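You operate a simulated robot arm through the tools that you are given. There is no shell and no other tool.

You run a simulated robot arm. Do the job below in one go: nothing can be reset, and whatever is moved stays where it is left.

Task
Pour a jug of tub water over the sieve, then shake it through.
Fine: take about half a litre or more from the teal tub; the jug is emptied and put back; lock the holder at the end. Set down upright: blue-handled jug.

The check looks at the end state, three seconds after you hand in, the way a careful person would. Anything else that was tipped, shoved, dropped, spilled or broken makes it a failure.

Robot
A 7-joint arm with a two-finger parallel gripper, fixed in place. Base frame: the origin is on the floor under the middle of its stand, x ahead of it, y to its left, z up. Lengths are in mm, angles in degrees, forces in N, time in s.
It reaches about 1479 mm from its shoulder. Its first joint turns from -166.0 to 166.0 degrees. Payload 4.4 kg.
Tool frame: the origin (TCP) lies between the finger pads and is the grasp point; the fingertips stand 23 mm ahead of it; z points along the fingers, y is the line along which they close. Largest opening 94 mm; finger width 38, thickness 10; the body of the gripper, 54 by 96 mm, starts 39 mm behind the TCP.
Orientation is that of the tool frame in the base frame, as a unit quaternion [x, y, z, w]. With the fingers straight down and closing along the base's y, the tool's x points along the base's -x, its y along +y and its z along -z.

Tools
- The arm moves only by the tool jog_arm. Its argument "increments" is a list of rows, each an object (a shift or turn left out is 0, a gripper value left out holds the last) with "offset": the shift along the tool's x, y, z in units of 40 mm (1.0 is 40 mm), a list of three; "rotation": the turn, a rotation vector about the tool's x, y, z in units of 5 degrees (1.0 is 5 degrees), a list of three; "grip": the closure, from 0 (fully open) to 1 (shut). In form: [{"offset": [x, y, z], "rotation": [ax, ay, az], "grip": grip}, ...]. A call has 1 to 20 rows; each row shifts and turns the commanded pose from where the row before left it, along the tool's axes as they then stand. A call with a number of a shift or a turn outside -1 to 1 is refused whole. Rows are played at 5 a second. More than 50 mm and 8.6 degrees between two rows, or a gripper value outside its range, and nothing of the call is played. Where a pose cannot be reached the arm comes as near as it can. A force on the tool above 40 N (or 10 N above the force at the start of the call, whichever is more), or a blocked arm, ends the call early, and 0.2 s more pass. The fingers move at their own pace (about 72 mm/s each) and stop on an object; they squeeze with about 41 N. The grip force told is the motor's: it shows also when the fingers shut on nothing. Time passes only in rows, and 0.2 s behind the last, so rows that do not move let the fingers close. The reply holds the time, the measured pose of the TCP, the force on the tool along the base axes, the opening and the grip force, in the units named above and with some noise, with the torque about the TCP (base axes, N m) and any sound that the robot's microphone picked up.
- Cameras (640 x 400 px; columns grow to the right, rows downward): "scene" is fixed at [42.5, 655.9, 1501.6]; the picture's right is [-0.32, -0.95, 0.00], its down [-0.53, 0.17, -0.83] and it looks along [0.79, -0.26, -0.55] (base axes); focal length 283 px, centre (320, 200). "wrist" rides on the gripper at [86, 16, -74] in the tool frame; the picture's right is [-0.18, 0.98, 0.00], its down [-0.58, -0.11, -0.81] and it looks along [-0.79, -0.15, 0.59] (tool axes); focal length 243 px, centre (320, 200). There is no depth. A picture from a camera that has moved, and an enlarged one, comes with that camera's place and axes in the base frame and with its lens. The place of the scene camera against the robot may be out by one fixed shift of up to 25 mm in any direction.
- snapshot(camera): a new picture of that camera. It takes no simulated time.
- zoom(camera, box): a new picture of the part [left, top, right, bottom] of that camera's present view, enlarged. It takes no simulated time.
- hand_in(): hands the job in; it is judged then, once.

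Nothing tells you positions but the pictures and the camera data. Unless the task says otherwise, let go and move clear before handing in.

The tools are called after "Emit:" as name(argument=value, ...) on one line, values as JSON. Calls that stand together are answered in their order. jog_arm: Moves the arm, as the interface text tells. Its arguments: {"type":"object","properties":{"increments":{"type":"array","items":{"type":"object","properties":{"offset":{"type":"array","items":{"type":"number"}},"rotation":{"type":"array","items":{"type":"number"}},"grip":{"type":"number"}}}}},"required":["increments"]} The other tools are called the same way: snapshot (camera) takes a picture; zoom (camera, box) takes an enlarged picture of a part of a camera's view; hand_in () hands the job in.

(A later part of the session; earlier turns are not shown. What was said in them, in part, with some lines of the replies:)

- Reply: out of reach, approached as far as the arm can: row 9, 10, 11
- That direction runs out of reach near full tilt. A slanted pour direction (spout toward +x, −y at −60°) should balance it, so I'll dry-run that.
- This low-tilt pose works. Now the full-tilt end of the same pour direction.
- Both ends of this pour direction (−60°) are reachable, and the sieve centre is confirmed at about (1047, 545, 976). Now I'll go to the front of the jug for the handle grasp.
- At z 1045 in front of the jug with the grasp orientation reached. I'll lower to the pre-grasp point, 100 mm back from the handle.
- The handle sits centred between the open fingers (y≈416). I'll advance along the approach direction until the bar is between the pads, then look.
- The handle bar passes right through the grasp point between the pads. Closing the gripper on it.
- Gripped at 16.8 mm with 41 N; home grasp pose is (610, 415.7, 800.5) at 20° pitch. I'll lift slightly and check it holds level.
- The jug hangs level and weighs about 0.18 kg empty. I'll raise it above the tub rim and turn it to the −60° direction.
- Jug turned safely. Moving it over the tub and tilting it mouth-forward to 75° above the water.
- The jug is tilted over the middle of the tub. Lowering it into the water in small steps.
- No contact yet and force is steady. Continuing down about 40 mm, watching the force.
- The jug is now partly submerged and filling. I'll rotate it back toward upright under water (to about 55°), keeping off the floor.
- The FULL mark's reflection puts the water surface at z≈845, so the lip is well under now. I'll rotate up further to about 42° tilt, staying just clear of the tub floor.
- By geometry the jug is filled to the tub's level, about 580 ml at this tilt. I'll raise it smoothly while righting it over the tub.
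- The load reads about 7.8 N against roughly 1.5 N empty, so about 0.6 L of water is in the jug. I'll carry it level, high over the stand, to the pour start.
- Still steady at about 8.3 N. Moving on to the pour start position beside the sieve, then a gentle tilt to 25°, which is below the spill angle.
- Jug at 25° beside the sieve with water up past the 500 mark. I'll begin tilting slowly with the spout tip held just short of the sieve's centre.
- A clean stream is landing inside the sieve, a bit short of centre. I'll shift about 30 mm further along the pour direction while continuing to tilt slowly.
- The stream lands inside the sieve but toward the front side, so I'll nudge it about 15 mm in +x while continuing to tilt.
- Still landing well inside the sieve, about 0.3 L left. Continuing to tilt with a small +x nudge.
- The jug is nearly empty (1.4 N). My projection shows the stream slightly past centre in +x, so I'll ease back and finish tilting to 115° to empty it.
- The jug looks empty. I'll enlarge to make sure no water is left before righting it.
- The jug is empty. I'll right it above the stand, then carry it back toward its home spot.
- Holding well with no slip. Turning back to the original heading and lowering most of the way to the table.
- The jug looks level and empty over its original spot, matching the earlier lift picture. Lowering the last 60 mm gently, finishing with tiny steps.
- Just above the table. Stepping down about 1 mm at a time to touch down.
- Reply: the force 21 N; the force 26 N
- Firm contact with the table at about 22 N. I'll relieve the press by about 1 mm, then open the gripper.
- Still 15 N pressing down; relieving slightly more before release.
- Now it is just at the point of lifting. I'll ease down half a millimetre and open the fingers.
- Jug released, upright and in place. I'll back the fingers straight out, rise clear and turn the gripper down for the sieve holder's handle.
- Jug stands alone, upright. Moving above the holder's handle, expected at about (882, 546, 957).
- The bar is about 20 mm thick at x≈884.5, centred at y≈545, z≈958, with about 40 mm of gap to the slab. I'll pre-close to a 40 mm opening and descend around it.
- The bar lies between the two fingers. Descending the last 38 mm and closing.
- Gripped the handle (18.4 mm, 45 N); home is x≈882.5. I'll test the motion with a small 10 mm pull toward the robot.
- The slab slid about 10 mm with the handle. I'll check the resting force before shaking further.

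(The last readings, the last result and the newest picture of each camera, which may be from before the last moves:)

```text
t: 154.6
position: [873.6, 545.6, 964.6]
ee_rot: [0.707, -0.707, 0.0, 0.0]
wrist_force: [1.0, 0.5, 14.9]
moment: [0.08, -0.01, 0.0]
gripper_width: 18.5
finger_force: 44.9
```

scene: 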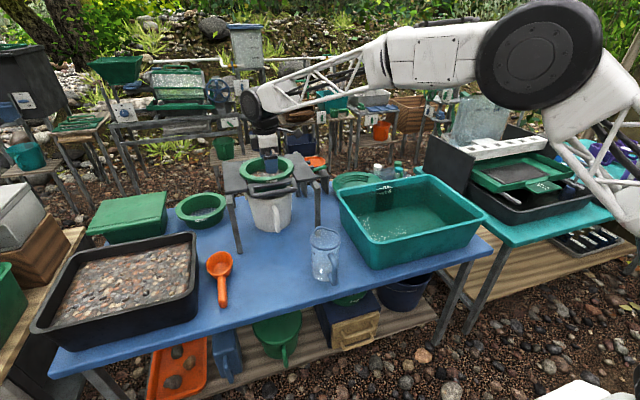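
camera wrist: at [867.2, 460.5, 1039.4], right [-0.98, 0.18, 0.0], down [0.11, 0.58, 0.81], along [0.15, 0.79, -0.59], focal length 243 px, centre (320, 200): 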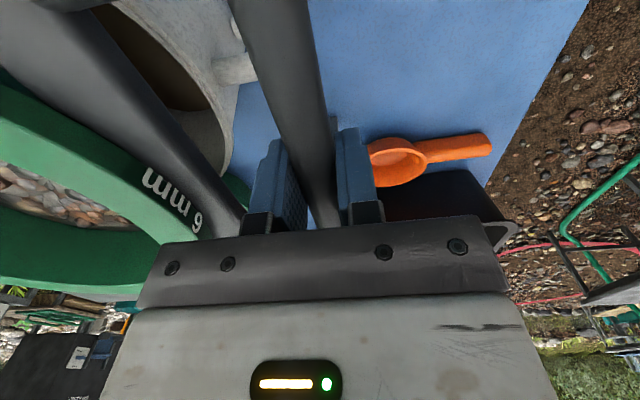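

There's a steady upward push of about 15 N at this offset. I'll return to home and see how the force changes.

Emit:
jog_arm(increments=[{"offset": [0, -0.125, 0]}, {"offset": [0, -0.125, 0]}, {}])

Emit:
jog_arm(increments=[{"offset": [0, -0.125, 0]}, {"offset": [0, -0.125, 0]}, {}])

Emit:
zoom(camera="scene", box=[220, 145, 320, 225])

```text
t: 155.4
position: [882.0, 546.1, 964.0]
ee_rot: [-0.707, 0.708, 0.001, 0.0]
wrist_force: [-1.0, -2.3, 15.1]
moment: [0.2, 0.04, 0.02]
gripper_width: 18.4
finger_force: 45.0
```

```text
t: 156.2
position: [894.5, 546.2, 965.2]
ee_rot: [-0.706, 0.708, 0.0, 0.0]
wrist_force: [-0.6, -24.7, 20.0]
moment: [-0.24, -0.03, 0.12]
gripper_width: 18.5
finger_force: 45.3
```

```text
5.00 times, centred on (270, 185) of scene
camera zoom: at [42.5, 655.9, 1501.6], right [-0.32, -0.95, 0.0], down [-0.53, 0.17, -0.83], along [0.79, -0.26, -0.55], focal length 1413 px, centre (570, 275)
```

zoom: 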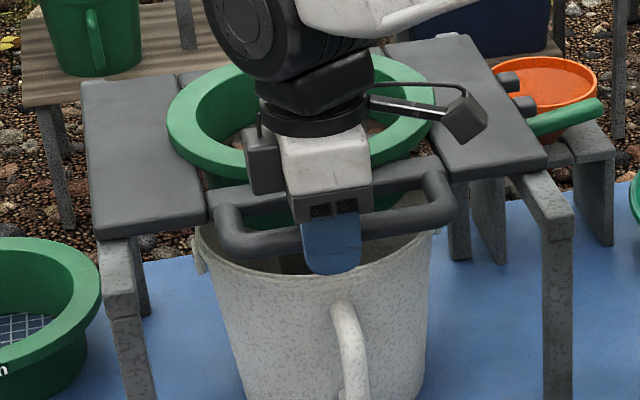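

The rigid grip fights tiny misalignments sideways, so I'll loosen to a loose cage (about 26 mm opening) and push the bar back and forth with the fingers instead.

Emit:
jog_arm(increments=[{"grip": 0.72}, {"grip": 0.72}, {"grip": 0.72}])

Emit:
jog_arm(increments=[{"offset": [0, 0.3, 0]}, {"offset": [0, 0.4, 0]}, {"offset": [0, 0.3, 0]}])

Emit:
zoom(camera="scene", box=[220, 145, 320, 225])

```text
t: 157.0
position: [894.7, 547.4, 964.2]
ee_rot: [0.708, -0.706, 0.0, -0.001]
wrist_force: [-0.1, 1.5, 0.2]
moment: [-0.01, -0.02, -0.01]
gripper_width: 26.6
finger_force: 0.1
```

```text
t: 157.8
position: [854.1, 547.3, 964.7]
ee_rot: [-0.707, 0.707, 0.0, 0.0]
wrist_force: [1.9, -0.7, 1.5]
moment: [0.01, 0.0, 0.02]
gripper_width: 27.2
finger_force: 0.3
```

```text
5.00 times, centred on (270, 185) of scene
camera zoom: at [42.5, 655.9, 1501.6], right [-0.32, -0.95, 0.0], down [-0.53, 0.17, -0.83], along [0.79, -0.26, -0.55], focal length 1413 px, centre (570, 275)
```

zoom: 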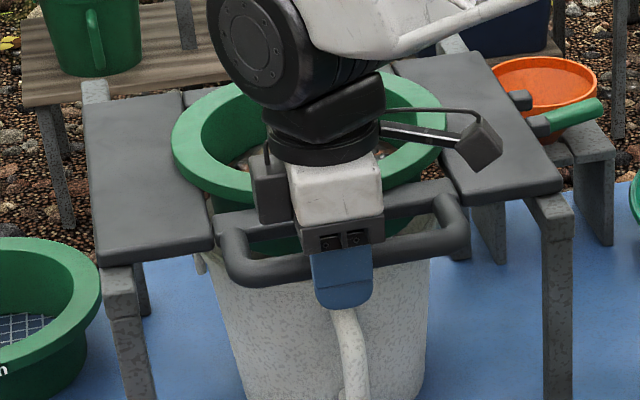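

The holder slides freely with about 2 N. Now shaking it back and forth about ±30 mm around home for several cycles.

Emit:
jog_arm(increments=[{"offset": [0, -0.7, 0], "grip": 0.755}, {"offset": [0, -0.7, 0]}, {"offset": [0, 0.7, 0]}, {"offset": [0, 0.7, 0]}, {"offset": [0, -0.7, 0]}, {"offset": [0, -0.7, 0]}, {"offset": [0, 0.7, 0]}, {"offset": [0, 0.7, 0]}, {"offset": [0, -0.7, 0]}, {"offset": [0, -0.7, 0]}, {"offset": [0, 0.7, 0]}, {"offset": [0, 0.7, 0]}])

Emit:
snapshot(camera="wrist")

Emit:
zoom(camera="scene", box=[220, 145, 320, 225])

```text
t: 160.4
position: [852.5, 547.2, 962.6]
ee_rot: [0.707, -0.707, 0.001, 0.001]
wrist_force: [2.2, -0.6, -0.8]
moment: [-0.04, 0.04, 0.02]
gripper_width: 24.2
finger_force: 1.7
```

```text
taken
camera wrist: at [836.3, 461.1, 1036.8], right [-0.98, 0.18, 0.0], down [0.11, 0.58, 0.81], along [0.15, 0.79, -0.59], focal length 243 px, centre (320, 200)
```

wrist: 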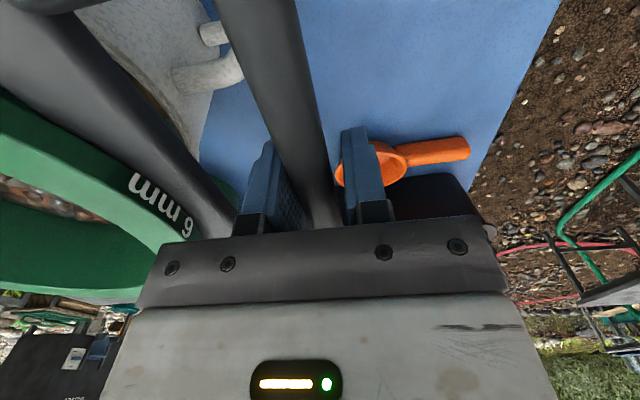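

```text
5.00 times, centred on (270, 185) of scene
camera zoom: at [42.5, 655.9, 1501.6], right [-0.32, -0.95, 0.0], down [-0.53, 0.17, -0.83], along [0.79, -0.26, -0.55], focal length 1413 px, centre (570, 275)
```

zoom: 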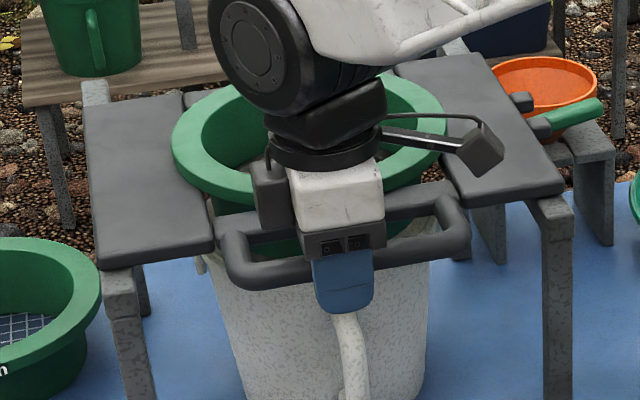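

Shaking works cleanly. More cycles, then I'll look at the sieve contents.

Emit:
jog_arm(increments=[{"offset": [0, -0.75, 0]}, {"offset": [0, -0.75, 0]}, {"offset": [0, 0.75, 0]}, {"offset": [0, 0.75, 0]}, {"offset": [0, -0.75, 0]}, {"offset": [0, -0.75, 0]}, {"offset": [0, 0.75, 0]}, {"offset": [0, 0.75, 0]}, {"offset": [0, -0.75, 0]}, {"offset": [0, -0.75, 0]}, {"offset": [0, 0.75, 0]}, {"offset": [0, 0.75, 0]}, {"offset": [0, -0.75, 0]}, {"offset": [0, -0.75, 0]}, {"offset": [0, 0.75, 0]}, {"offset": [0, 0.75, 0]}, {"offset": [0, -0.75, 0]}, {"offset": [0, -0.75, 0]}, {"offset": [0, 0.75, 0]}, {"offset": [0, 0.75, 0]}])

Emit:
jog_arm(increments=[{"offset": [0, -0.75, 0]}, {"offset": [0, -0.75, 0]}, {"offset": [0, 0.75, 0]}, {"offset": [0, 0.75, 0]}, {"offset": [0, -0.75, 0]}, {"offset": [0, -0.75, 0]}, {"offset": [0, 0.75, 0]}, {"offset": [0, 0.75, 0]}, {"offset": [0, -0.75, 0]}, {"offset": [0, -0.75, 0]}, {"offset": [0, 0.75, 0]}, {"offset": [0, 0.75, 0]}, {"offset": [0, -0.75, 0]}, {"offset": [0, -0.75, 0]}, {"offset": [0, 0.75, 0]}, {"offset": [0, 0.75, 0]}, {"offset": [0, -0.75, 0]}, {"offset": [0, -0.75, 0]}, {"offset": [0, 0.75, 0]}, {"offset": [0, 0.75, 0]}])

Emit:
zoom(camera="scene", box=[220, 145, 320, 225])

Emit:
zoom(camera="wrist", box=[0, 60, 220, 240])

```text
t: 164.6
position: [852.4, 547.6, 963.8]
ee_rot: [-0.707, 0.708, 0.0, 0.0]
wrist_force: [3.7, -0.9, 0.1]
moment: [-0.02, 0.0, -0.03]
gripper_width: 24.2
finger_force: 1.4
```

```text
t: 168.8
position: [854.3, 546.2, 962.2]
ee_rot: [-0.707, 0.707, 0.0, -0.001]
wrist_force: [2.1, -1.2, 0.1]
moment: [0.0, 0.01, -0.02]
gripper_width: 24.2
finger_force: 1.3
```

```text
5.00 times, centred on (270, 185) of scene
camera zoom: at [42.5, 655.9, 1501.6], right [-0.32, -0.95, 0.0], down [-0.53, 0.17, -0.83], along [0.79, -0.26, -0.55], focal length 1413 px, centre (570, 275)
```

zoom: 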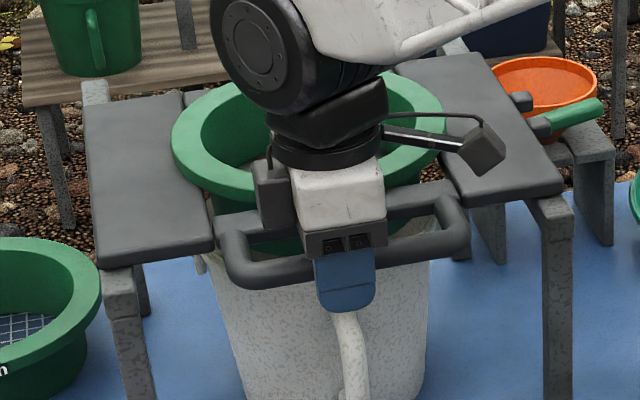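

```text
2.22 times, centred on (110, 150) of wrist
camera zoom: at [837.2, 459.9, 1036.8], right [-0.98, 0.18, 0.0], down [0.11, 0.58, 0.81], along [0.15, 0.79, -0.59], focal length 539 px, centre (787, 311)
```

zoom: 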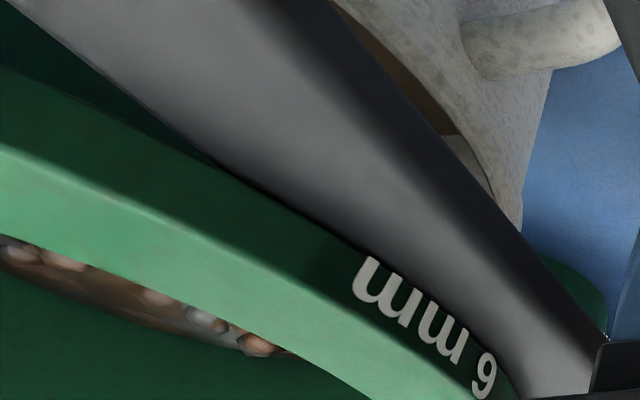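

I'll bring the holder back to its home position by pushing the bar gently to x≈882.5, then open and rise to look inside the sieve.

Emit:
jog_arm(increments=[{"offset": [0, -0.3, 0]}, {"offset": [0, -0.25, 0]}, {"offset": [0, -0.1, 0]}, {"offset": [0, -0.06, 0]}, {"offset": [0, -0.04, 0]}, {"offset": [0, -0.03, 0]}, {}])

```text
t: 170.4
position: [884.6, 546.8, 962.3]
ee_rot: [-0.707, 0.708, 0.0, 0.0]
wrist_force: [0.5, 0.0, 0.0]
moment: [0.03, -0.04, -0.02]
gripper_width: 23.0
finger_force: 0.1
```

Holder should be at home. Opening slightly and lifting straight up off the handle.

Emit:
jog_arm(increments=[{"grip": 0.6}, {"grip": 0.57}, {"grip": 0.57}, {"offset": [0, 0, -0.5]}, {"offset": [0, 0, -1]}, {"offset": [0, 0, -1]}, {"offset": [0, 0, -1]}, {"offset": [0, 0, -1]}])

Emit:
snapshot(camera="wrist")

Emit:
zoom(camera="scene", box=[220, 145, 320, 225])

```text
t: 172.2
position: [881.7, 547.2, 1139.7]
ee_rot: [-0.707, 0.707, 0.001, -0.001]
wrist_force: [0.3, -0.3, -0.2]
moment: [0.02, 0.03, 0.0]
gripper_width: 40.5
finger_force: 0.0
```

```text
taken
camera wrist: at [865.0, 461.2, 1215.5], right [-0.98, 0.18, 0.0], down [0.11, 0.58, 0.81], along [0.15, 0.79, -0.59], focal length 243 px, centre (320, 200)
```

wrist: 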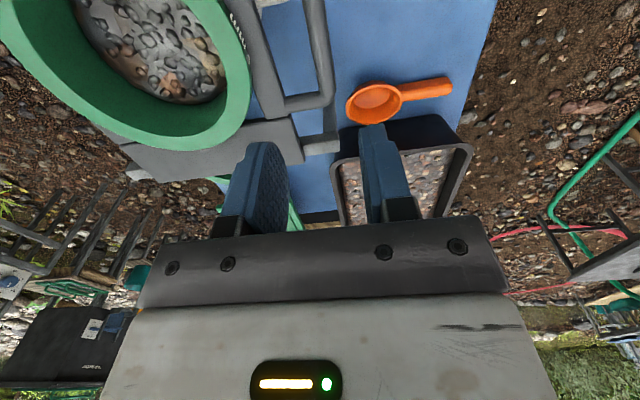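

```text
5.00 times, centred on (270, 185) of scene
camera zoom: at [42.5, 655.9, 1501.6], right [-0.32, -0.95, 0.0], down [-0.53, 0.17, -0.83], along [0.79, -0.26, -0.55], focal length 1413 px, centre (570, 275)
```

zoom: 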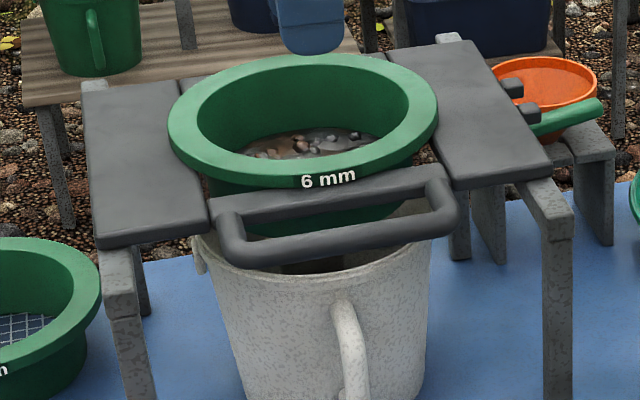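

The gravel level has visibly dropped. Enlarging the sieve contents to judge whether it's shaken through.

Emit:
zoom(camera="wrist", box=[60, 0, 260, 140])

Emit:
zoom(camera="scene", box=[240, 150, 300, 200])

```text
2.86 times, centred on (160, 70) of wrist
camera zoom: at [865.0, 461.2, 1215.5], right [-0.98, 0.18, 0.0], down [0.11, 0.58, 0.81], along [0.15, 0.79, -0.59], focal length 693 px, centre (777, 571)
```

zoom: 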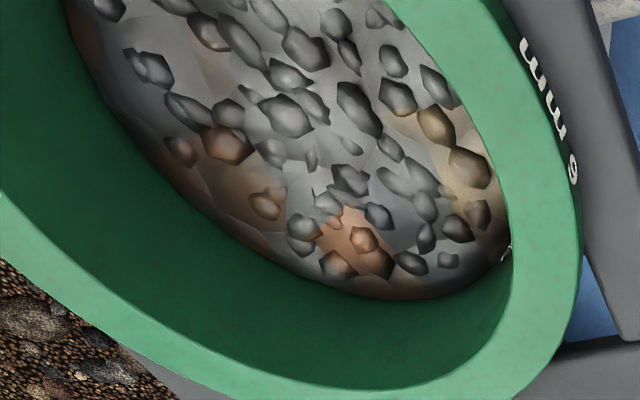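

```text
8.00 times, centred on (270, 175) of scene
camera zoom: at [42.5, 655.9, 1501.6], right [-0.32, -0.95, 0.0], down [-0.53, 0.17, -0.83], along [0.79, -0.26, -0.55], focal length 2261 px, centre (720, 400)
```

zoom: 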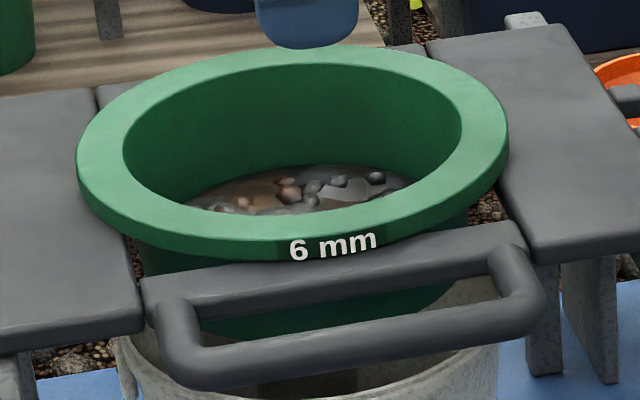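

The level is clearly lower. To be sure it's fully through, I'll do another round of shaking and compare.

Emit:
jog_arm(increments=[{"offset": [0, 0, 1]}, {"offset": [0, 0, 1]}, {"offset": [0, 0, 1]}, {"offset": [0, 0, 1]}, {"offset": [0, 0, 0.4]}, {"grip": 0.755}, {"grip": 0.755}])

Emit:
zoom(camera="wrist", box=[180, 60, 460, 240])

```text
t: 173.8
position: [885.3, 549.5, 965.8]
ee_rot: [0.707, -0.707, 0.0, 0.0]
wrist_force: [1.1, 0.4, -0.1]
moment: [-0.02, 0.0, 0.04]
gripper_width: 22.9
finger_force: 0.1
```

```text
2.22 times, centred on (320, 150) of wrist
camera zoom: at [868.5, 463.1, 1041.2], right [-0.98, 0.18, 0.0], down [0.11, 0.58, 0.81], along [0.15, 0.79, -0.59], focal length 539 px, centre (320, 311)
```

zoom: 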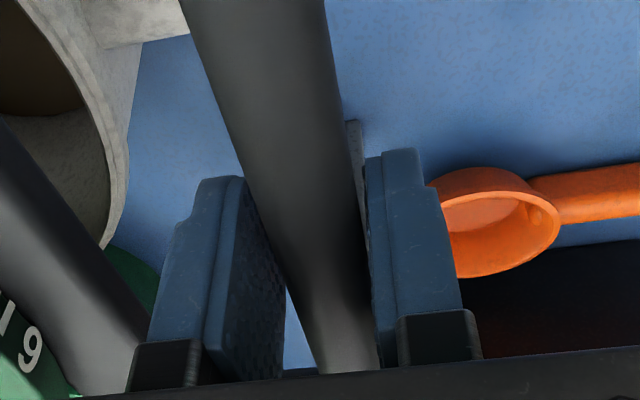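

Caged again. Another eight or so shake cycles.

Emit:
jog_arm(increments=[{"offset": [0, 0.75, 0]}, {"offset": [0, -0.75, 0]}, {"offset": [0, -0.75, 0]}, {"offset": [0, 0.75, 0]}, {"offset": [0, 0.75, 0]}, {"offset": [0, -0.75, 0]}, {"offset": [0, -0.75, 0]}, {"offset": [0, 0.75, 0]}, {"offset": [0, 0.75, 0]}, {"offset": [0, -0.75, 0]}, {"offset": [0, -0.75, 0]}, {"offset": [0, 0.75, 0]}, {"offset": [0, 0.75, 0]}, {"offset": [0, -0.75, 0]}, {"offset": [0, -0.75, 0]}, {"offset": [0, 0.75, 0]}, {"offset": [0, 0.75, 0]}])

Emit:
jog_arm(increments=[{"offset": [0, -0.75, 0]}, {"offset": [0, -0.75, 0]}, {"offset": [0, 0.75, 0]}, {"offset": [0, 0.75, 0]}, {"offset": [0, -0.75, 0]}, {"offset": [0, -0.75, 0]}, {"offset": [0, 0.75, 0]}, {"offset": [0, 0.75, 0]}, {"offset": [0, -0.75, 0]}, {"offset": [0, -0.75, 0]}, {"offset": [0, 0.75, 0]}, {"offset": [0, 0.75, 0]}, {"offset": [0, -0.75, 0]}, {"offset": [0, -0.75, 0]}, {"offset": [0, 0.75, 0]}, {"offset": [0, 0.75, 0]}])

Emit:
jog_arm(increments=[{"offset": [0, -0.3, 0]}, {"offset": [0, -0.25, 0]}, {"offset": [0, -0.1, 0]}, {"offset": [0, -0.05, 0]}, {"offset": [0, -0.03, 0]}, {"offset": [0, -0.02, 0]}, {}])

```text
t: 177.4
position: [853.9, 545.4, 965.7]
ee_rot: [-0.707, 0.708, 0.001, 0.0]
wrist_force: [2.8, -0.5, -1.6]
moment: [0.01, 0.02, -0.02]
gripper_width: 23.7
finger_force: 1.3
```

```text
t: 180.8
position: [852.8, 547.0, 967.2]
ee_rot: [-0.707, 0.707, 0.001, 0.0]
wrist_force: [2.6, -0.6, -1.0]
moment: [0.01, 0.03, 0.01]
gripper_width: 23.7
finger_force: 1.7
```

```text
t: 182.4
position: [884.4, 546.8, 968.0]
ee_rot: [-0.707, 0.707, 0.0, -0.001]
wrist_force: [0.8, -0.5, 0.1]
moment: [-0.02, 0.01, 0.03]
gripper_width: 23.0
finger_force: 0.1
```

Back at home. Opening and rising for another look.

Emit:
jog_arm(increments=[{"grip": 0.6}, {"grip": 0.57}, {"grip": 0.57}, {"offset": [0, 0, -0.5]}, {"offset": [0, 0, -1]}, {"offset": [0, 0, -1]}, {"offset": [0, 0, -1]}, {"offset": [0, 0, -0.8]}])

Emit:
zoom(camera="wrist", box=[60, 0, 260, 140])

Emit:
zoom(camera="scene", box=[240, 150, 300, 200])

Emit:
snapshot(camera="scene")

```text
t: 184.2
position: [883.2, 547.1, 1141.5]
ee_rot: [0.707, -0.707, -0.001, 0.001]
wrist_force: [-1.1, 0.1, -0.5]
moment: [0.03, -0.02, 0.01]
gripper_width: 40.3
finger_force: 0.0
```

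```text
2.86 times, centred on (160, 70) of wrist
camera zoom: at [866.8, 461.4, 1214.9], right [-0.98, 0.18, 0.0], down [0.11, 0.58, 0.81], along [0.15, 0.79, -0.59], focal length 693 px, centre (777, 571)
```

zoom: 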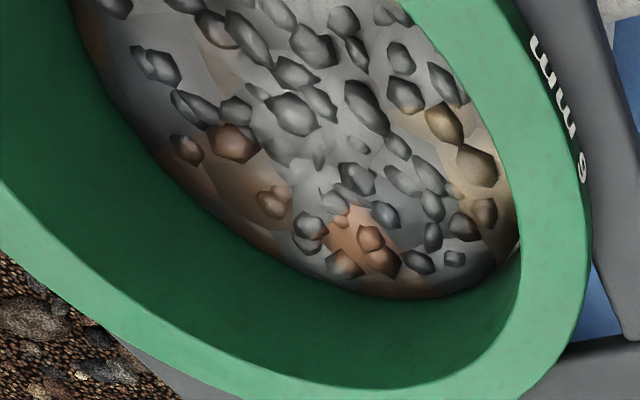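

```text
8.00 times, centred on (270, 175) of scene
camera zoom: at [42.5, 655.9, 1501.6], right [-0.32, -0.95, 0.0], down [-0.53, 0.17, -0.83], along [0.79, -0.26, -0.55], focal length 2261 px, centre (720, 400)
```

zoom: 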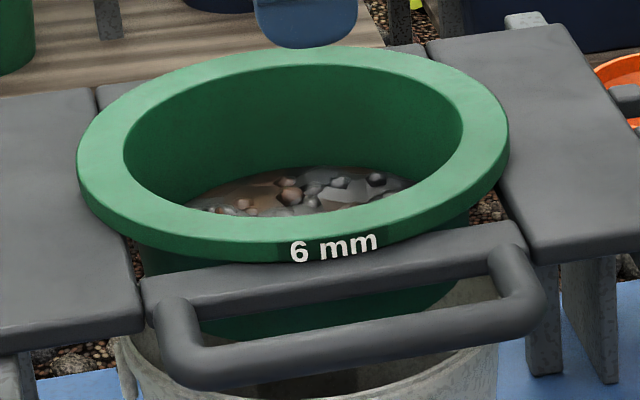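

```text
taken
```

scene: 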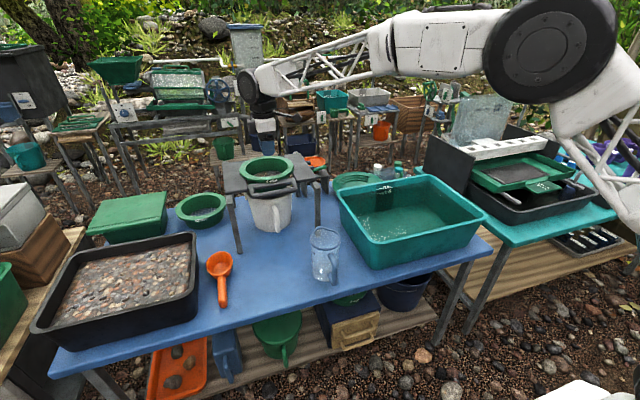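

The contents no longer change, so it is shaken through, and the holder is back at home. Now for the lock: I'll close the fingers and move to the −y side of the stand to look at the lever again.

Emit:
jog_arm(increments=[{"offset": [0.857, -0.375, 0], "grip": 1}, {"offset": [0.857, -0.375, 0]}, {"offset": [0.857, -0.375, 0]}, {"offset": [0.857, -0.375, 0]}, {"offset": [0.857, -0.375, 0]}, {"offset": [0.857, -0.375, 0]}, {"offset": [0.857, -0.375, 0]}, {"offset": [0.857, -0.375, 0]}, {"offset": [0.857, -0.375, 0]}, {"offset": [0.857, -0.375, 0]}, {"offset": [0.857, -0.375, 0]}])

Emit:
jog_arm(increments=[{"rotation": [0, -1, 0]}, {"rotation": [0, -1, 0]}, {"rotation": [0, -1, 0]}, {"rotation": [0, -1, 0]}, {"rotation": [0, -1, 0]}, {"rotation": [0, -1, 0]}, {"rotation": [0, -1, 0]}])

Emit:
snapshot(camera="wrist")

Emit:
zoom(camera="wrist", box=[220, 60, 420, 220])

Emit:
snapshot(camera="scene")

```text
t: 186.6
position: [1049.8, 168.3, 1139.8]
ee_rot: [-0.707, 0.707, 0.0, -0.001]
wrist_force: [-0.1, -0.3, 0.2]
moment: [-0.02, -0.01, 0.0]
gripper_width: 0.0
finger_force: 41.3
```

```text
t: 188.2
position: [1049.0, 171.1, 1139.1]
ee_rot: [-0.674, 0.674, 0.213, 0.213]
wrist_force: [0.1, 0.7, -0.5]
moment: [0.02, 0.01, 0.02]
gripper_width: 0.1
finger_force: 41.2
```

```text
taken
camera wrist: at [1033.3, 57.7, 1150.1], right [-0.98, 0.15, 0.11], down [0.11, 0.01, 0.99], along [0.15, 0.99, -0.03], focal length 243 px, centre (320, 200)
```

wrist: 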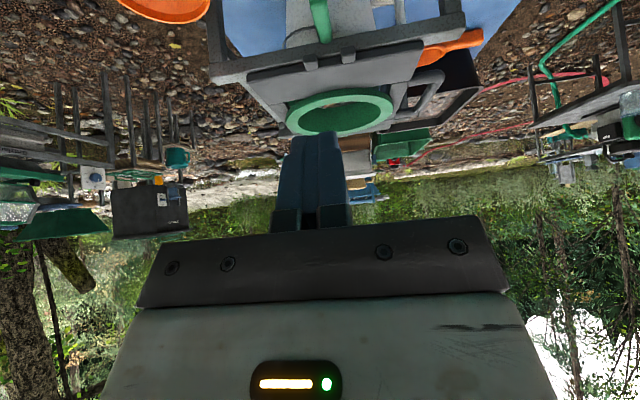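

```text
2.50 times, centred on (320, 140) of wrist
camera zoom: at [1033.3, 57.7, 1150.1], right [-0.98, 0.15, 0.11], down [0.11, 0.01, 0.99], along [0.15, 0.99, -0.03], focal length 606 px, centre (320, 350)
```

zoom: 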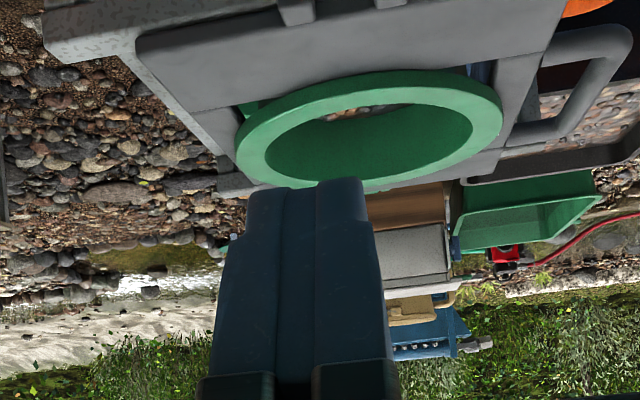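

```text
taken
```

scene: 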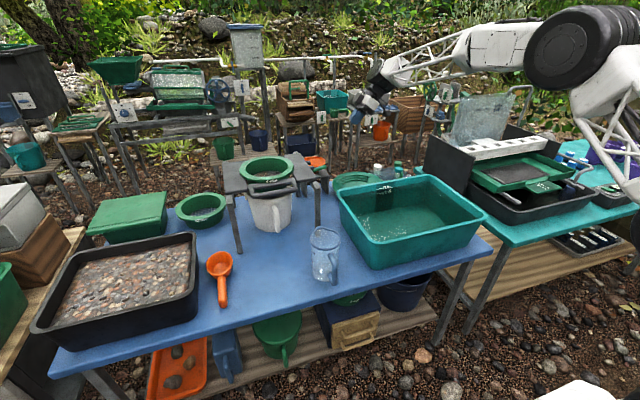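

I'll enlarge the lever and lugs in this view to check their alignment after shaking.

Emit:
zoom(camera="wrist", box=[270, 0, 390, 90])

Emit:
zoom(camera="scene", box=[295, 145, 345, 185])

```text
4.44 times, centred on (330, 45) of wrist
camera zoom: at [1033.3, 57.7, 1150.1], right [-0.98, 0.15, 0.11], down [0.11, 0.01, 0.99], along [0.15, 0.99, -0.03], focal length 1078 px, centre (276, 889)
```

zoom: 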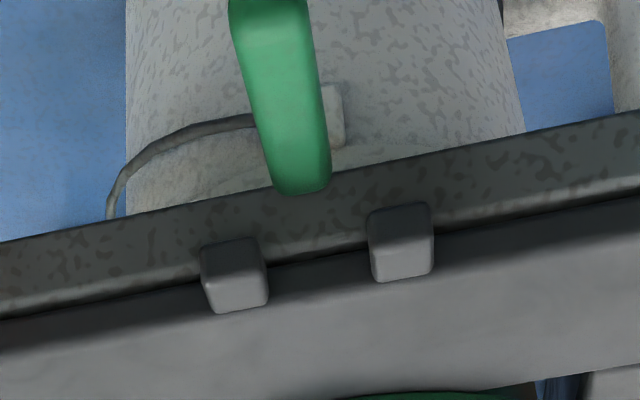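

```text
10.00 times, centred on (320, 165) of scene
camera zoom: at [42.5, 655.9, 1501.6], right [-0.32, -0.95, 0.0], down [-0.53, 0.17, -0.83], along [0.79, -0.26, -0.55], focal length 2826 px, centre (320, 550)
```

zoom: 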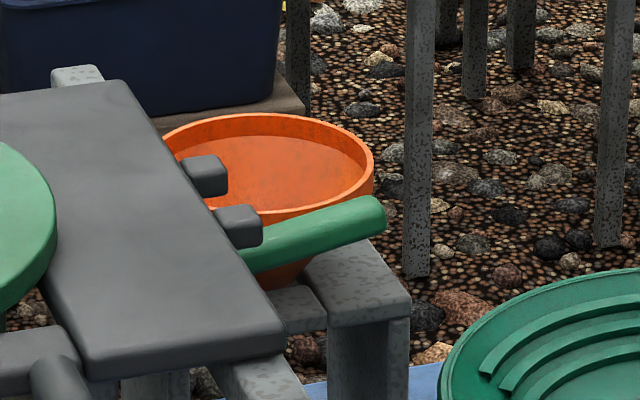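

The lever root is at x≈1048, midway between the lugs (1024 and 1070), so the holder is aligned for locking. I'll pitch the closed fingers to 35° and come down just below and outside the lever's tip.

Emit:
jog_arm(increments=[{"rotation": [0, -1, 0]}, {"rotation": [0, -1, 0]}, {"rotation": [0, -1, 0]}, {"rotation": [0, -1, 0]}, {"offset": [0.642, 0.004, 0.7246]}, {"offset": [0.642, 0.004, 0.7246]}, {"offset": [0.642, 0.004, 0.7246]}, {"offset": [0.642, 0.004, 0.7246]}, {"offset": [0.642, 0, 0.7246]}])

Emit:
snapshot(camera="wrist")

Emit:
snapshot(camera="scene")

Emit:
zoom(camera="scene", box=[280, 130, 400, 220])

```text
t: 190.2
position: [1048.1, 215.1, 957.0]
ee_rot: [0.628, -0.626, -0.326, -0.328]
wrist_force: [0.1, -0.5, 1.4]
moment: [-0.04, 0.0, 0.03]
gripper_width: 0.1
finger_force: 41.4
```

```text
taken
camera wrist: at [1031.1, 104.9, 928.6], right [-0.98, 0.11, 0.15], down [0.11, -0.33, 0.94], along [0.15, 0.94, 0.31], focal length 243 px, centre (320, 200)
```

wrist: 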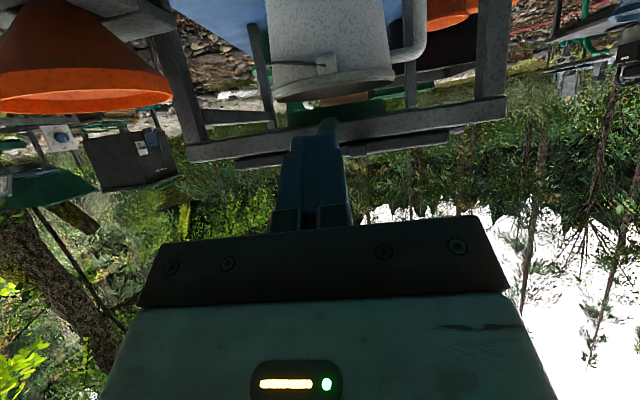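

```text
taken
```

scene: 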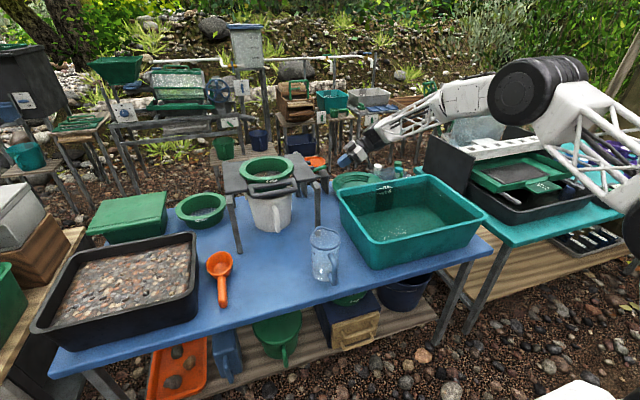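

```text
4.44 times, centred on (340, 175) of scene
camera zoom: at [42.5, 655.9, 1501.6], right [-0.32, -0.95, 0.0], down [-0.53, 0.17, -0.83], along [0.79, -0.26, -0.55], focal length 1256 px, centre (231, 311)
```

zoom: 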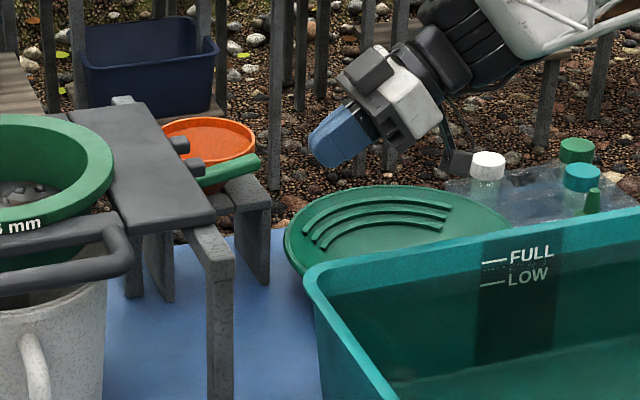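

Positioned clear of everything. Dropping below the lever's level before moving in under it.

Emit:
jog_arm(increments=[{"offset": [0.37, 0, 0.44]}, {"offset": [0.37, 0, 0.44]}])

Emit:
snapshot(camera="wrist")

Emit:
zoom(camera="wrist", box=[250, 60, 400, 240])

Emit:
zoom(camera="scene", box=[290, 140, 370, 200])

```text
t: 190.8
position: [1049.1, 225.5, 910.4]
ee_rot: [0.627, -0.627, -0.326, -0.327]
wrist_force: [-0.4, 1.1, 0.5]
moment: [-0.04, 0.01, 0.01]
gripper_width: 0.1
finger_force: 40.8
```

```text
taken
camera wrist: at [1032.7, 115.0, 882.1], right [-0.98, 0.11, 0.15], down [0.11, -0.33, 0.94], along [0.15, 0.94, 0.31], focal length 243 px, centre (320, 200)
```

wrist: 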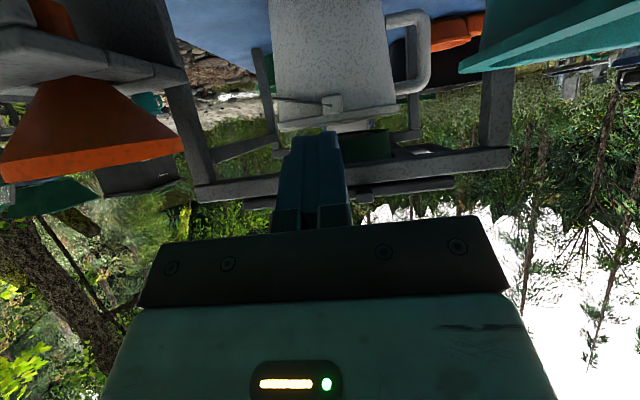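

```text
2.22 times, centred on (325, 150) of wrist
camera zoom: at [1032.7, 115.0, 882.1], right [-0.98, 0.11, 0.15], down [0.11, -0.33, 0.94], along [0.15, 0.94, 0.31], focal length 539 px, centre (309, 311)
```

zoom: 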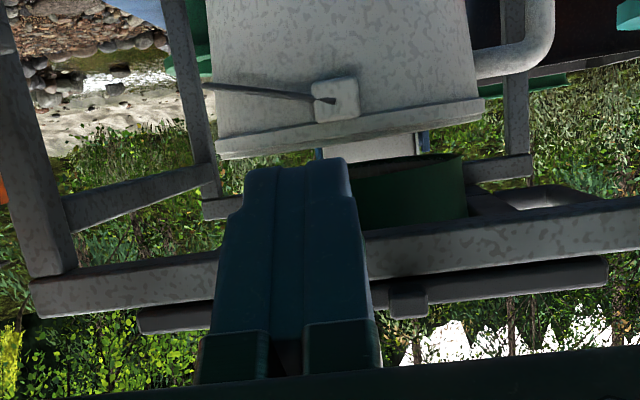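

```text
6.67 times, centred on (330, 170) of scene
camera zoom: at [42.5, 655.9, 1501.6], right [-0.32, -0.95, 0.0], down [-0.53, 0.17, -0.83], along [0.79, -0.26, -0.55], focal length 1884 px, centre (253, 400)
```

zoom: 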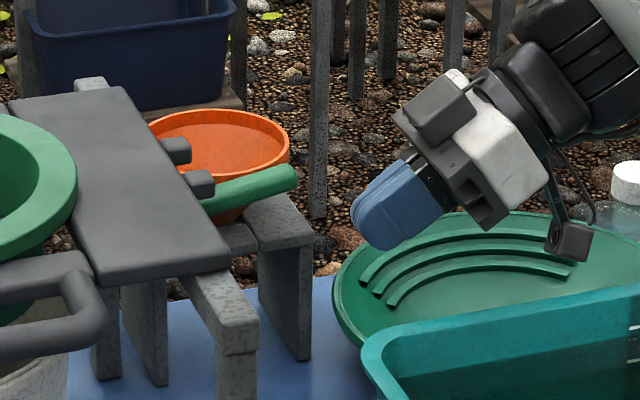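

The fingertips are below the lever's level. Moving in under the lever by 58 mm.

Emit:
jog_arm(increments=[{"offset": [-0.277, 0, 0.396]}, {"offset": [-0.277, 0, 0.396]}, {"offset": [-0.277, 0, 0.396]}])

Emit:
zoom(camera="scene", box=[290, 140, 370, 200])

Emit:
zoom(camera="wrist", box=[250, 60, 400, 240])

```text
t: 191.6
position: [1050.0, 283.5, 905.6]
ee_rot: [0.627, -0.627, -0.327, -0.326]
wrist_force: [-0.5, -0.4, -0.3]
moment: [0.02, -0.02, 0.04]
gripper_width: 0.3
finger_force: 41.1
```

```text
6.67 times, centred on (330, 170) of scene
camera zoom: at [42.5, 655.9, 1501.6], right [-0.32, -0.95, 0.0], down [-0.53, 0.17, -0.83], along [0.79, -0.26, -0.55], focal length 1884 px, centre (253, 400)
```

zoom: 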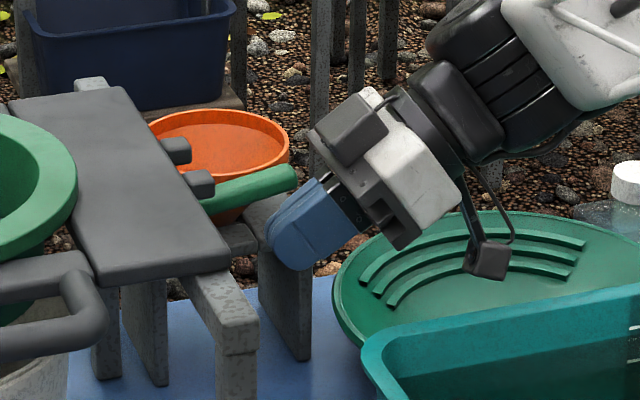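

```text
2.22 times, centred on (325, 150) of wrist
camera zoom: at [1033.9, 173.7, 877.5], right [-0.98, 0.11, 0.15], down [0.11, -0.33, 0.94], along [0.15, 0.94, 0.31], focal length 539 px, centre (309, 311)
```

zoom: 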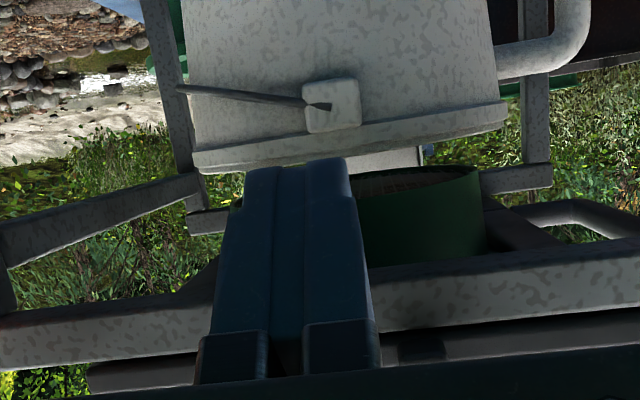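

The fingertips are under the lever. Now lifting in small steps to swing the lever up.

Emit:
jog_arm(increments=[{"offset": [-0.164, 0, -0.115]}, {"offset": [-0.164, 0, -0.115]}, {"offset": [-0.164, 0, -0.115]}, {"offset": [-0.164, 0, -0.115]}, {"offset": [-0.164, 0, -0.115]}])

Emit:
zoom(camera="scene", box=[290, 140, 370, 200])

```text
t: 192.8
position: [1047.9, 282.3, 947.2]
ee_rot: [-0.627, 0.628, 0.326, 0.326]
wrist_force: [0.1, 0.5, -0.1]
moment: [0.0, -0.02, 0.01]
gripper_width: 0.1
finger_force: 41.5
```

```text
6.67 times, centred on (330, 170) of scene
camera zoom: at [42.5, 655.9, 1501.6], right [-0.32, -0.95, 0.0], down [-0.53, 0.17, -0.83], along [0.79, -0.26, -0.55], focal length 1884 px, centre (253, 400)
```

zoom: 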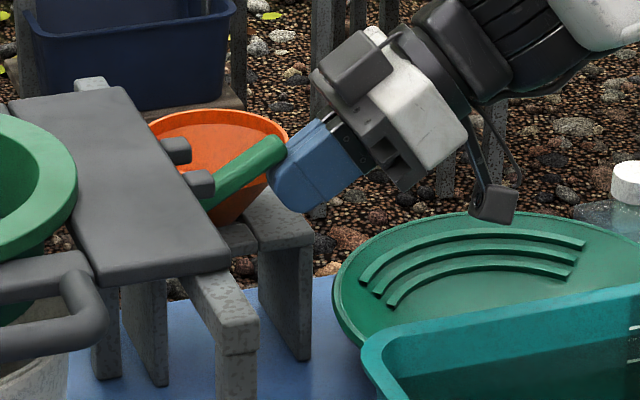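

The lever is swinging up (about 30°) and stays where pushed. Continuing along its arc to about 60°.

Emit:
jog_arm(increments=[{"offset": [-0.244, 0, -0.023]}, {"offset": [-0.244, 0, -0.023]}, {"offset": [-0.257, 0, 0.018]}])

Emit:
zoom(camera="scene", box=[290, 140, 370, 200])

Emit:
zoom(camera="wrist", box=[250, 60, 400, 240])

```text
t: 193.6
position: [1050.2, 299.3, 973.7]
ee_rot: [-0.627, 0.628, 0.326, 0.327]
wrist_force: [0.6, 0.4, -0.3]
moment: [-0.01, -0.03, 0.02]
gripper_width: 0.0
finger_force: 40.9
```

```text
6.67 times, centred on (330, 170) of scene
camera zoom: at [42.5, 655.9, 1501.6], right [-0.32, -0.95, 0.0], down [-0.53, 0.17, -0.83], along [0.79, -0.26, -0.55], focal length 1884 px, centre (253, 400)
```

zoom: 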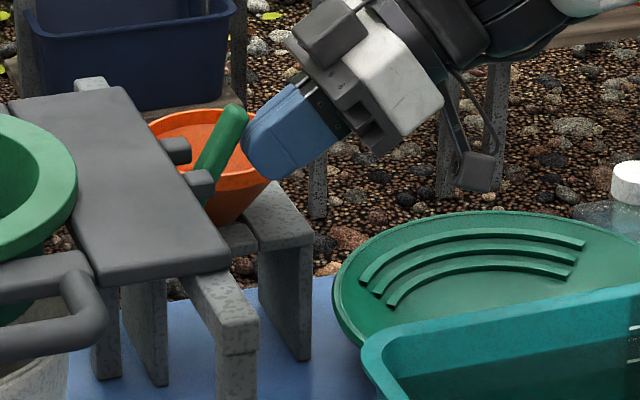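

```text
2.22 times, centred on (325, 150) of wrist
camera zoom: at [1033.1, 190.2, 945.0], right [-0.98, 0.11, 0.15], down [0.11, -0.33, 0.94], along [0.15, 0.94, 0.31], focal length 539 px, centre (309, 311)
```

zoom: 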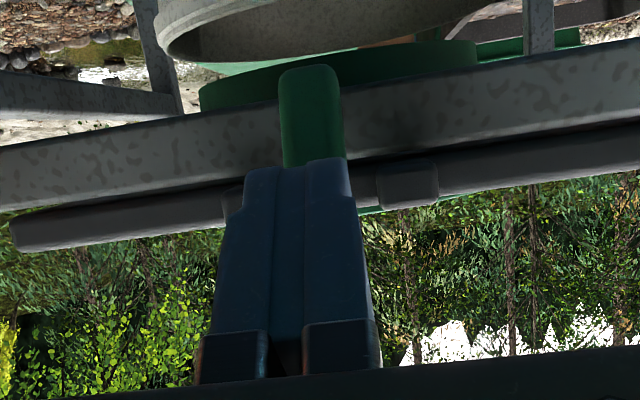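

The lever is at about 60° and lined up between the lugs. Pushing it on toward vertical.

Emit:
jog_arm(increments=[{"offset": [-0.198, 0, 0.09]}, {"offset": [-0.105, 0, 0.072]}, {"offset": [-0.105, 0, 0.072]}])

Emit:
zoom(camera="scene", box=[290, 140, 370, 200])

Emit:
zoom(camera="wrist", box=[250, 60, 400, 240])

```text
t: 194.4
position: [1048.4, 317.2, 981.6]
ee_rot: [-0.627, 0.627, 0.327, 0.327]
wrist_force: [0.6, 0.2, 0.8]
moment: [0.01, -0.01, -0.01]
gripper_width: 0.2
finger_force: 40.9
```

```text
6.67 times, centred on (330, 170) of scene
camera zoom: at [42.5, 655.9, 1501.6], right [-0.32, -0.95, 0.0], down [-0.53, 0.17, -0.83], along [0.79, -0.26, -0.55], focal length 1884 px, centre (253, 400)
```

zoom: 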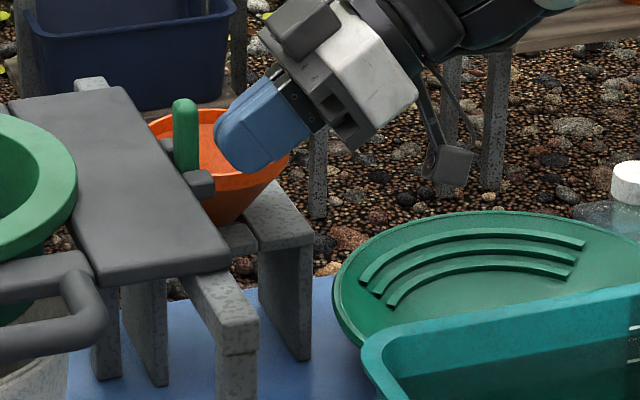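

```text
2.22 times, centred on (325, 150) of wrist
camera zoom: at [1031.9, 207.8, 952.9], right [-0.98, 0.11, 0.15], down [0.11, -0.33, 0.94], along [0.15, 0.94, 0.31], focal length 539 px, centre (309, 311)
```

zoom: 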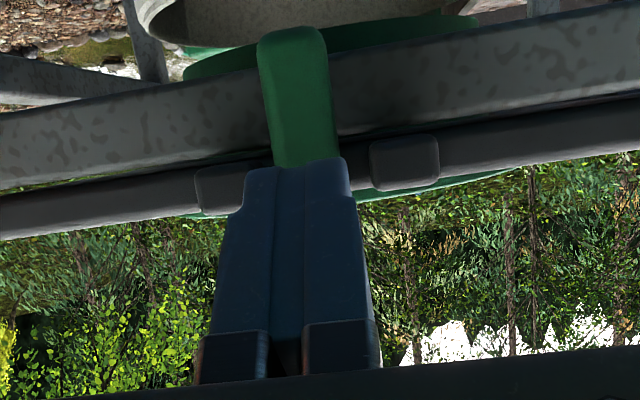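

The lever now stands upright between the two lugs. I'll press gently a few millimetres further to be sure it is fully seated.

Emit:
jog_arm(increments=[{"offset": [-0.043, 0, 0.061]}, {"offset": [-0.043, 0, 0.061]}, {}])

Emit:
zoom(camera="scene", box=[290, 140, 370, 200])

```text
t: 195.2
position: [1047.2, 324.1, 980.2]
ee_rot: [0.627, -0.627, -0.327, -0.327]
wrist_force: [0.6, -1.2, 0.0]
moment: [0.01, -0.01, 0.03]
gripper_width: 0.0
finger_force: 41.2
```

```text
6.67 times, centred on (330, 170) of scene
camera zoom: at [42.5, 655.9, 1501.6], right [-0.32, -0.95, 0.0], down [-0.53, 0.17, -0.83], along [0.79, -0.26, -0.55], focal length 1884 px, centre (253, 400)
```

zoom: 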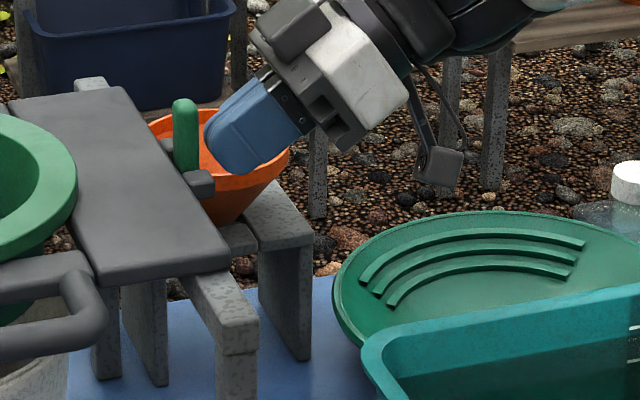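

Lever position unchanged and almost no force yet. A little further to feel contact.

Emit:
jog_arm(increments=[{"offset": [-0.029, 0, 0.041]}, {"offset": [-0.029, 0, 0.041]}, {}])

Emit:
zoom(camera="scene", box=[290, 140, 370, 200])

Emit:
zoom(camera="wrist", box=[250, 60, 400, 240])

```text
t: 196.1
position: [1049.8, 325.0, 979.6]
ee_rot: [-0.626, 0.628, 0.326, 0.327]
wrist_force: [-4.9, -17.9, 3.6]
moment: [0.13, 0.14, 0.14]
gripper_width: 0.0
finger_force: 40.8
stopped in row 3: the force on the tool passed its limit at 41 N (the readings are from after the stop); the commanded pose is now the measured one
```

```text
6.67 times, centred on (330, 170) of scene
camera zoom: at [42.5, 655.9, 1501.6], right [-0.32, -0.95, 0.0], down [-0.53, 0.17, -0.83], along [0.79, -0.26, -0.55], focal length 1884 px, centre (253, 400)
```

zoom: 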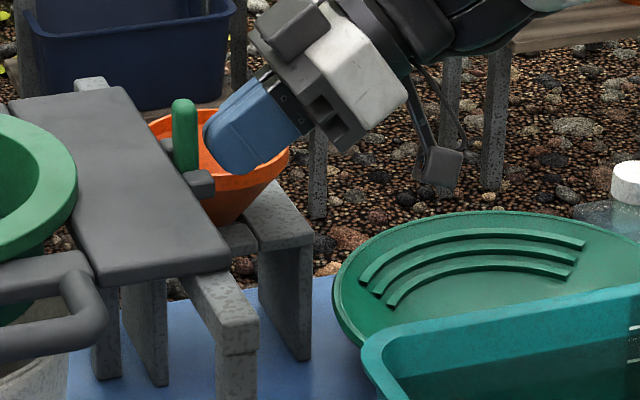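

```text
2.22 times, centred on (325, 150) of wrist
camera zoom: at [1032.8, 214.1, 952.4], right [-0.98, 0.11, 0.15], down [0.11, -0.33, 0.94], along [0.15, 0.94, 0.31], focal length 539 px, centre (309, 311)
```

zoom: 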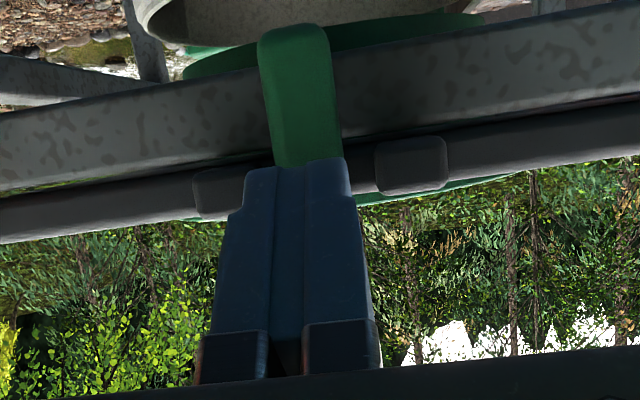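

The lever is firmly against its stop: locked. Backing the fingers straight out and rising clear.

Emit:
jog_arm(increments=[{"offset": [0.1, 0, -0.15]}, {"offset": [0, 0, -0.5]}, {"offset": [0, 0, -1]}, {"offset": [0, 0, -1]}, {"offset": [0, 0, -1]}, {"offset": [-0.82, 0, -0.57]}, {"offset": [-0.82, 0, -0.57]}, {"offset": [-0.82, 0, -0.57]}])

Emit:
snapshot(camera="scene")

Emit:
zoom(camera="scene", box=[220, 140, 340, 230])

Emit:
zoom(camera="scene", box=[290, 140, 370, 200])

Emit:
snapshot(camera="wrist")

```text
t: 197.9
position: [1053.0, 205.5, 1183.2]
ee_rot: [-0.627, 0.628, 0.327, 0.326]
wrist_force: [0.8, 0.2, -0.7]
moment: [0.07, 0.0, -0.01]
gripper_width: 0.0
finger_force: 41.2
```

```text
taken
```

scene: 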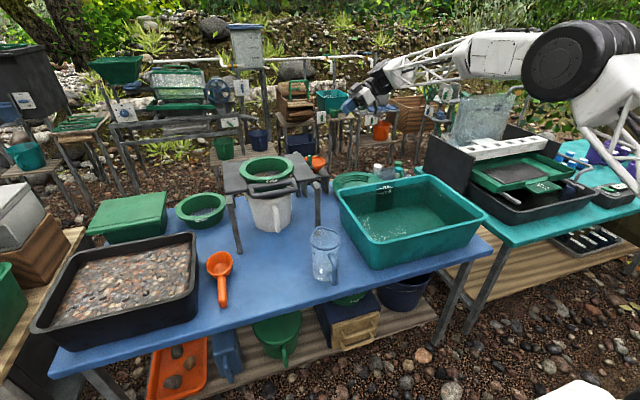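

```text
4.44 times, centred on (280, 185) of scene
camera zoom: at [42.5, 655.9, 1501.6], right [-0.32, -0.95, 0.0], down [-0.53, 0.17, -0.83], along [0.79, -0.26, -0.55], focal length 1256 px, centre (498, 267)
```

zoom: 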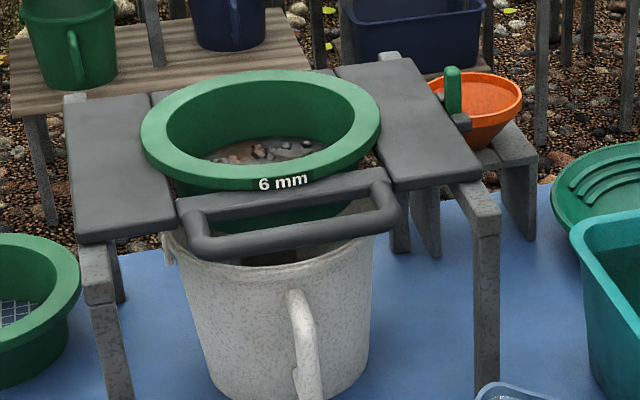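

```text
6.67 times, centred on (330, 170) of scene
camera zoom: at [42.5, 655.9, 1501.6], right [-0.32, -0.95, 0.0], down [-0.53, 0.17, -0.83], along [0.79, -0.26, -0.55], focal length 1884 px, centre (253, 400)
```

zoom: 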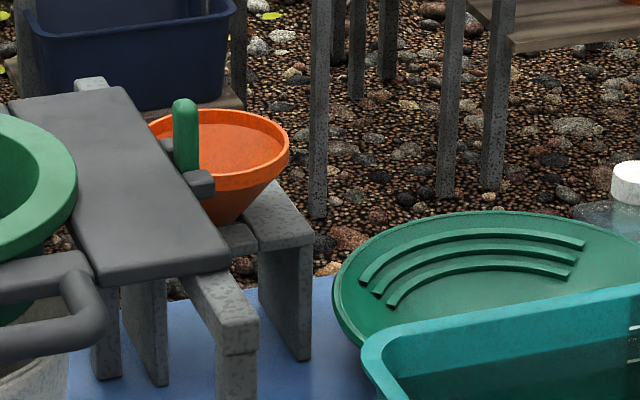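

```text
taken
camera wrist: at [1036.9, 95.7, 1153.8], right [-0.98, 0.11, 0.15], down [0.11, -0.33, 0.94], along [0.15, 0.94, 0.31], focal length 243 px, centre (320, 200)
```

wrist: 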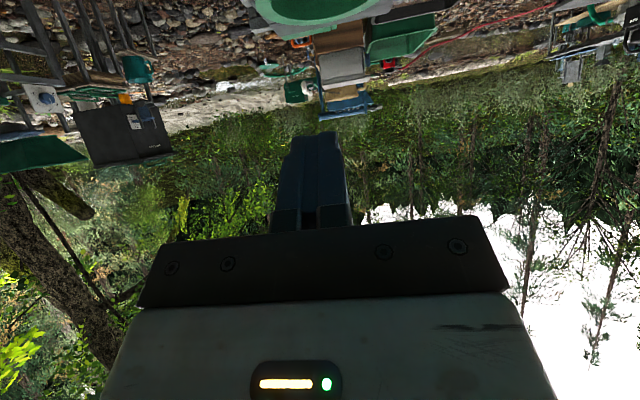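

The lever stays upright between the lugs and the arm is clear. A final check of the jug and the whole table before handing in.

Emit:
zoom(camera="scene", box=[290, 210, 370, 295])

Emit:
zoom(camera="scene", box=[150, 140, 510, 340])

```text
4.71 times, centred on (330, 252) of scene
camera zoom: at [42.5, 655.9, 1501.6], right [-0.32, -0.95, 0.0], down [-0.53, 0.17, -0.83], along [0.79, -0.26, -0.55], focal length 1330 px, centre (273, -47)
```

zoom: 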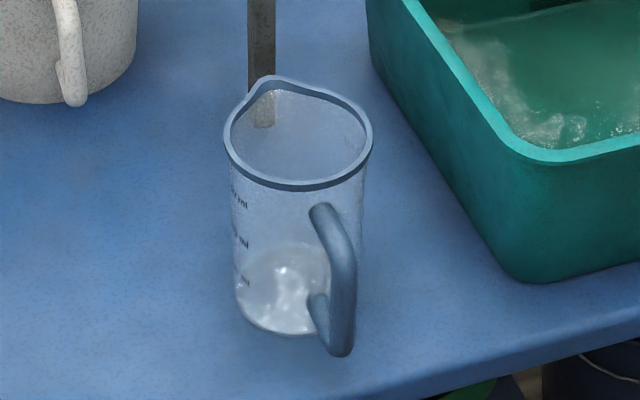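

```text
1.78 times, centred on (330, 240) of scene
camera zoom: at [42.5, 655.9, 1501.6], right [-0.32, -0.95, 0.0], down [-0.53, 0.17, -0.83], along [0.79, -0.26, -0.55], focal length 502 px, centre (302, 129)
```

zoom: 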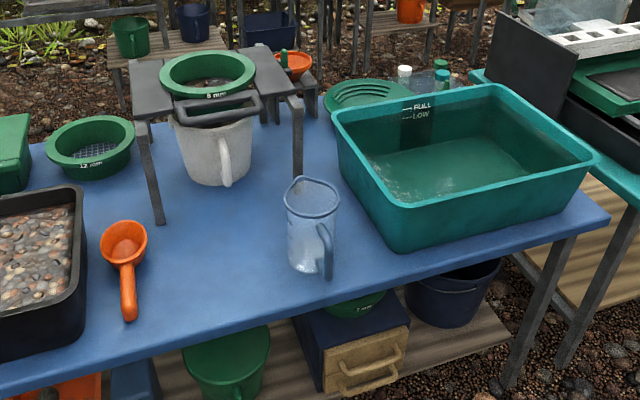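

The jug is empty and upright on its original spot. About 0.6 L went over the sieve, the sieve has been shaken through, and the holder is back home with its lever up between the lugs. Nothing else looks disturbed, so I'm handing in.

Emit:
hand_in()

```text
The job is handed in.
```

The job is done and handed in; the check's result hasn't come back, so what follows is from my own readings and pictures.

- **Water:** I took about 0.6 L from the teal tub, judged by the jug's weight. I poured it over the sieve, and the stream landed inside the sieve each time I checked.
- **Jug:** The blue-handled jug is empty and stands upright where it was at the start.
- **Shaking:** I slid the sieve holder about 60 mm back and forth for roughly 20 strokes. The gravel dropped visibly at first and then stopped changing.
- **Lock:** The holder is back at its starting position. The green lever now stands upright between the holder's two lugs, pushed firmly to its stop, and it stayed there after I let go.

In the final pictures nothing else on the table looks moved, spilled or tipped, and the arm is clear.
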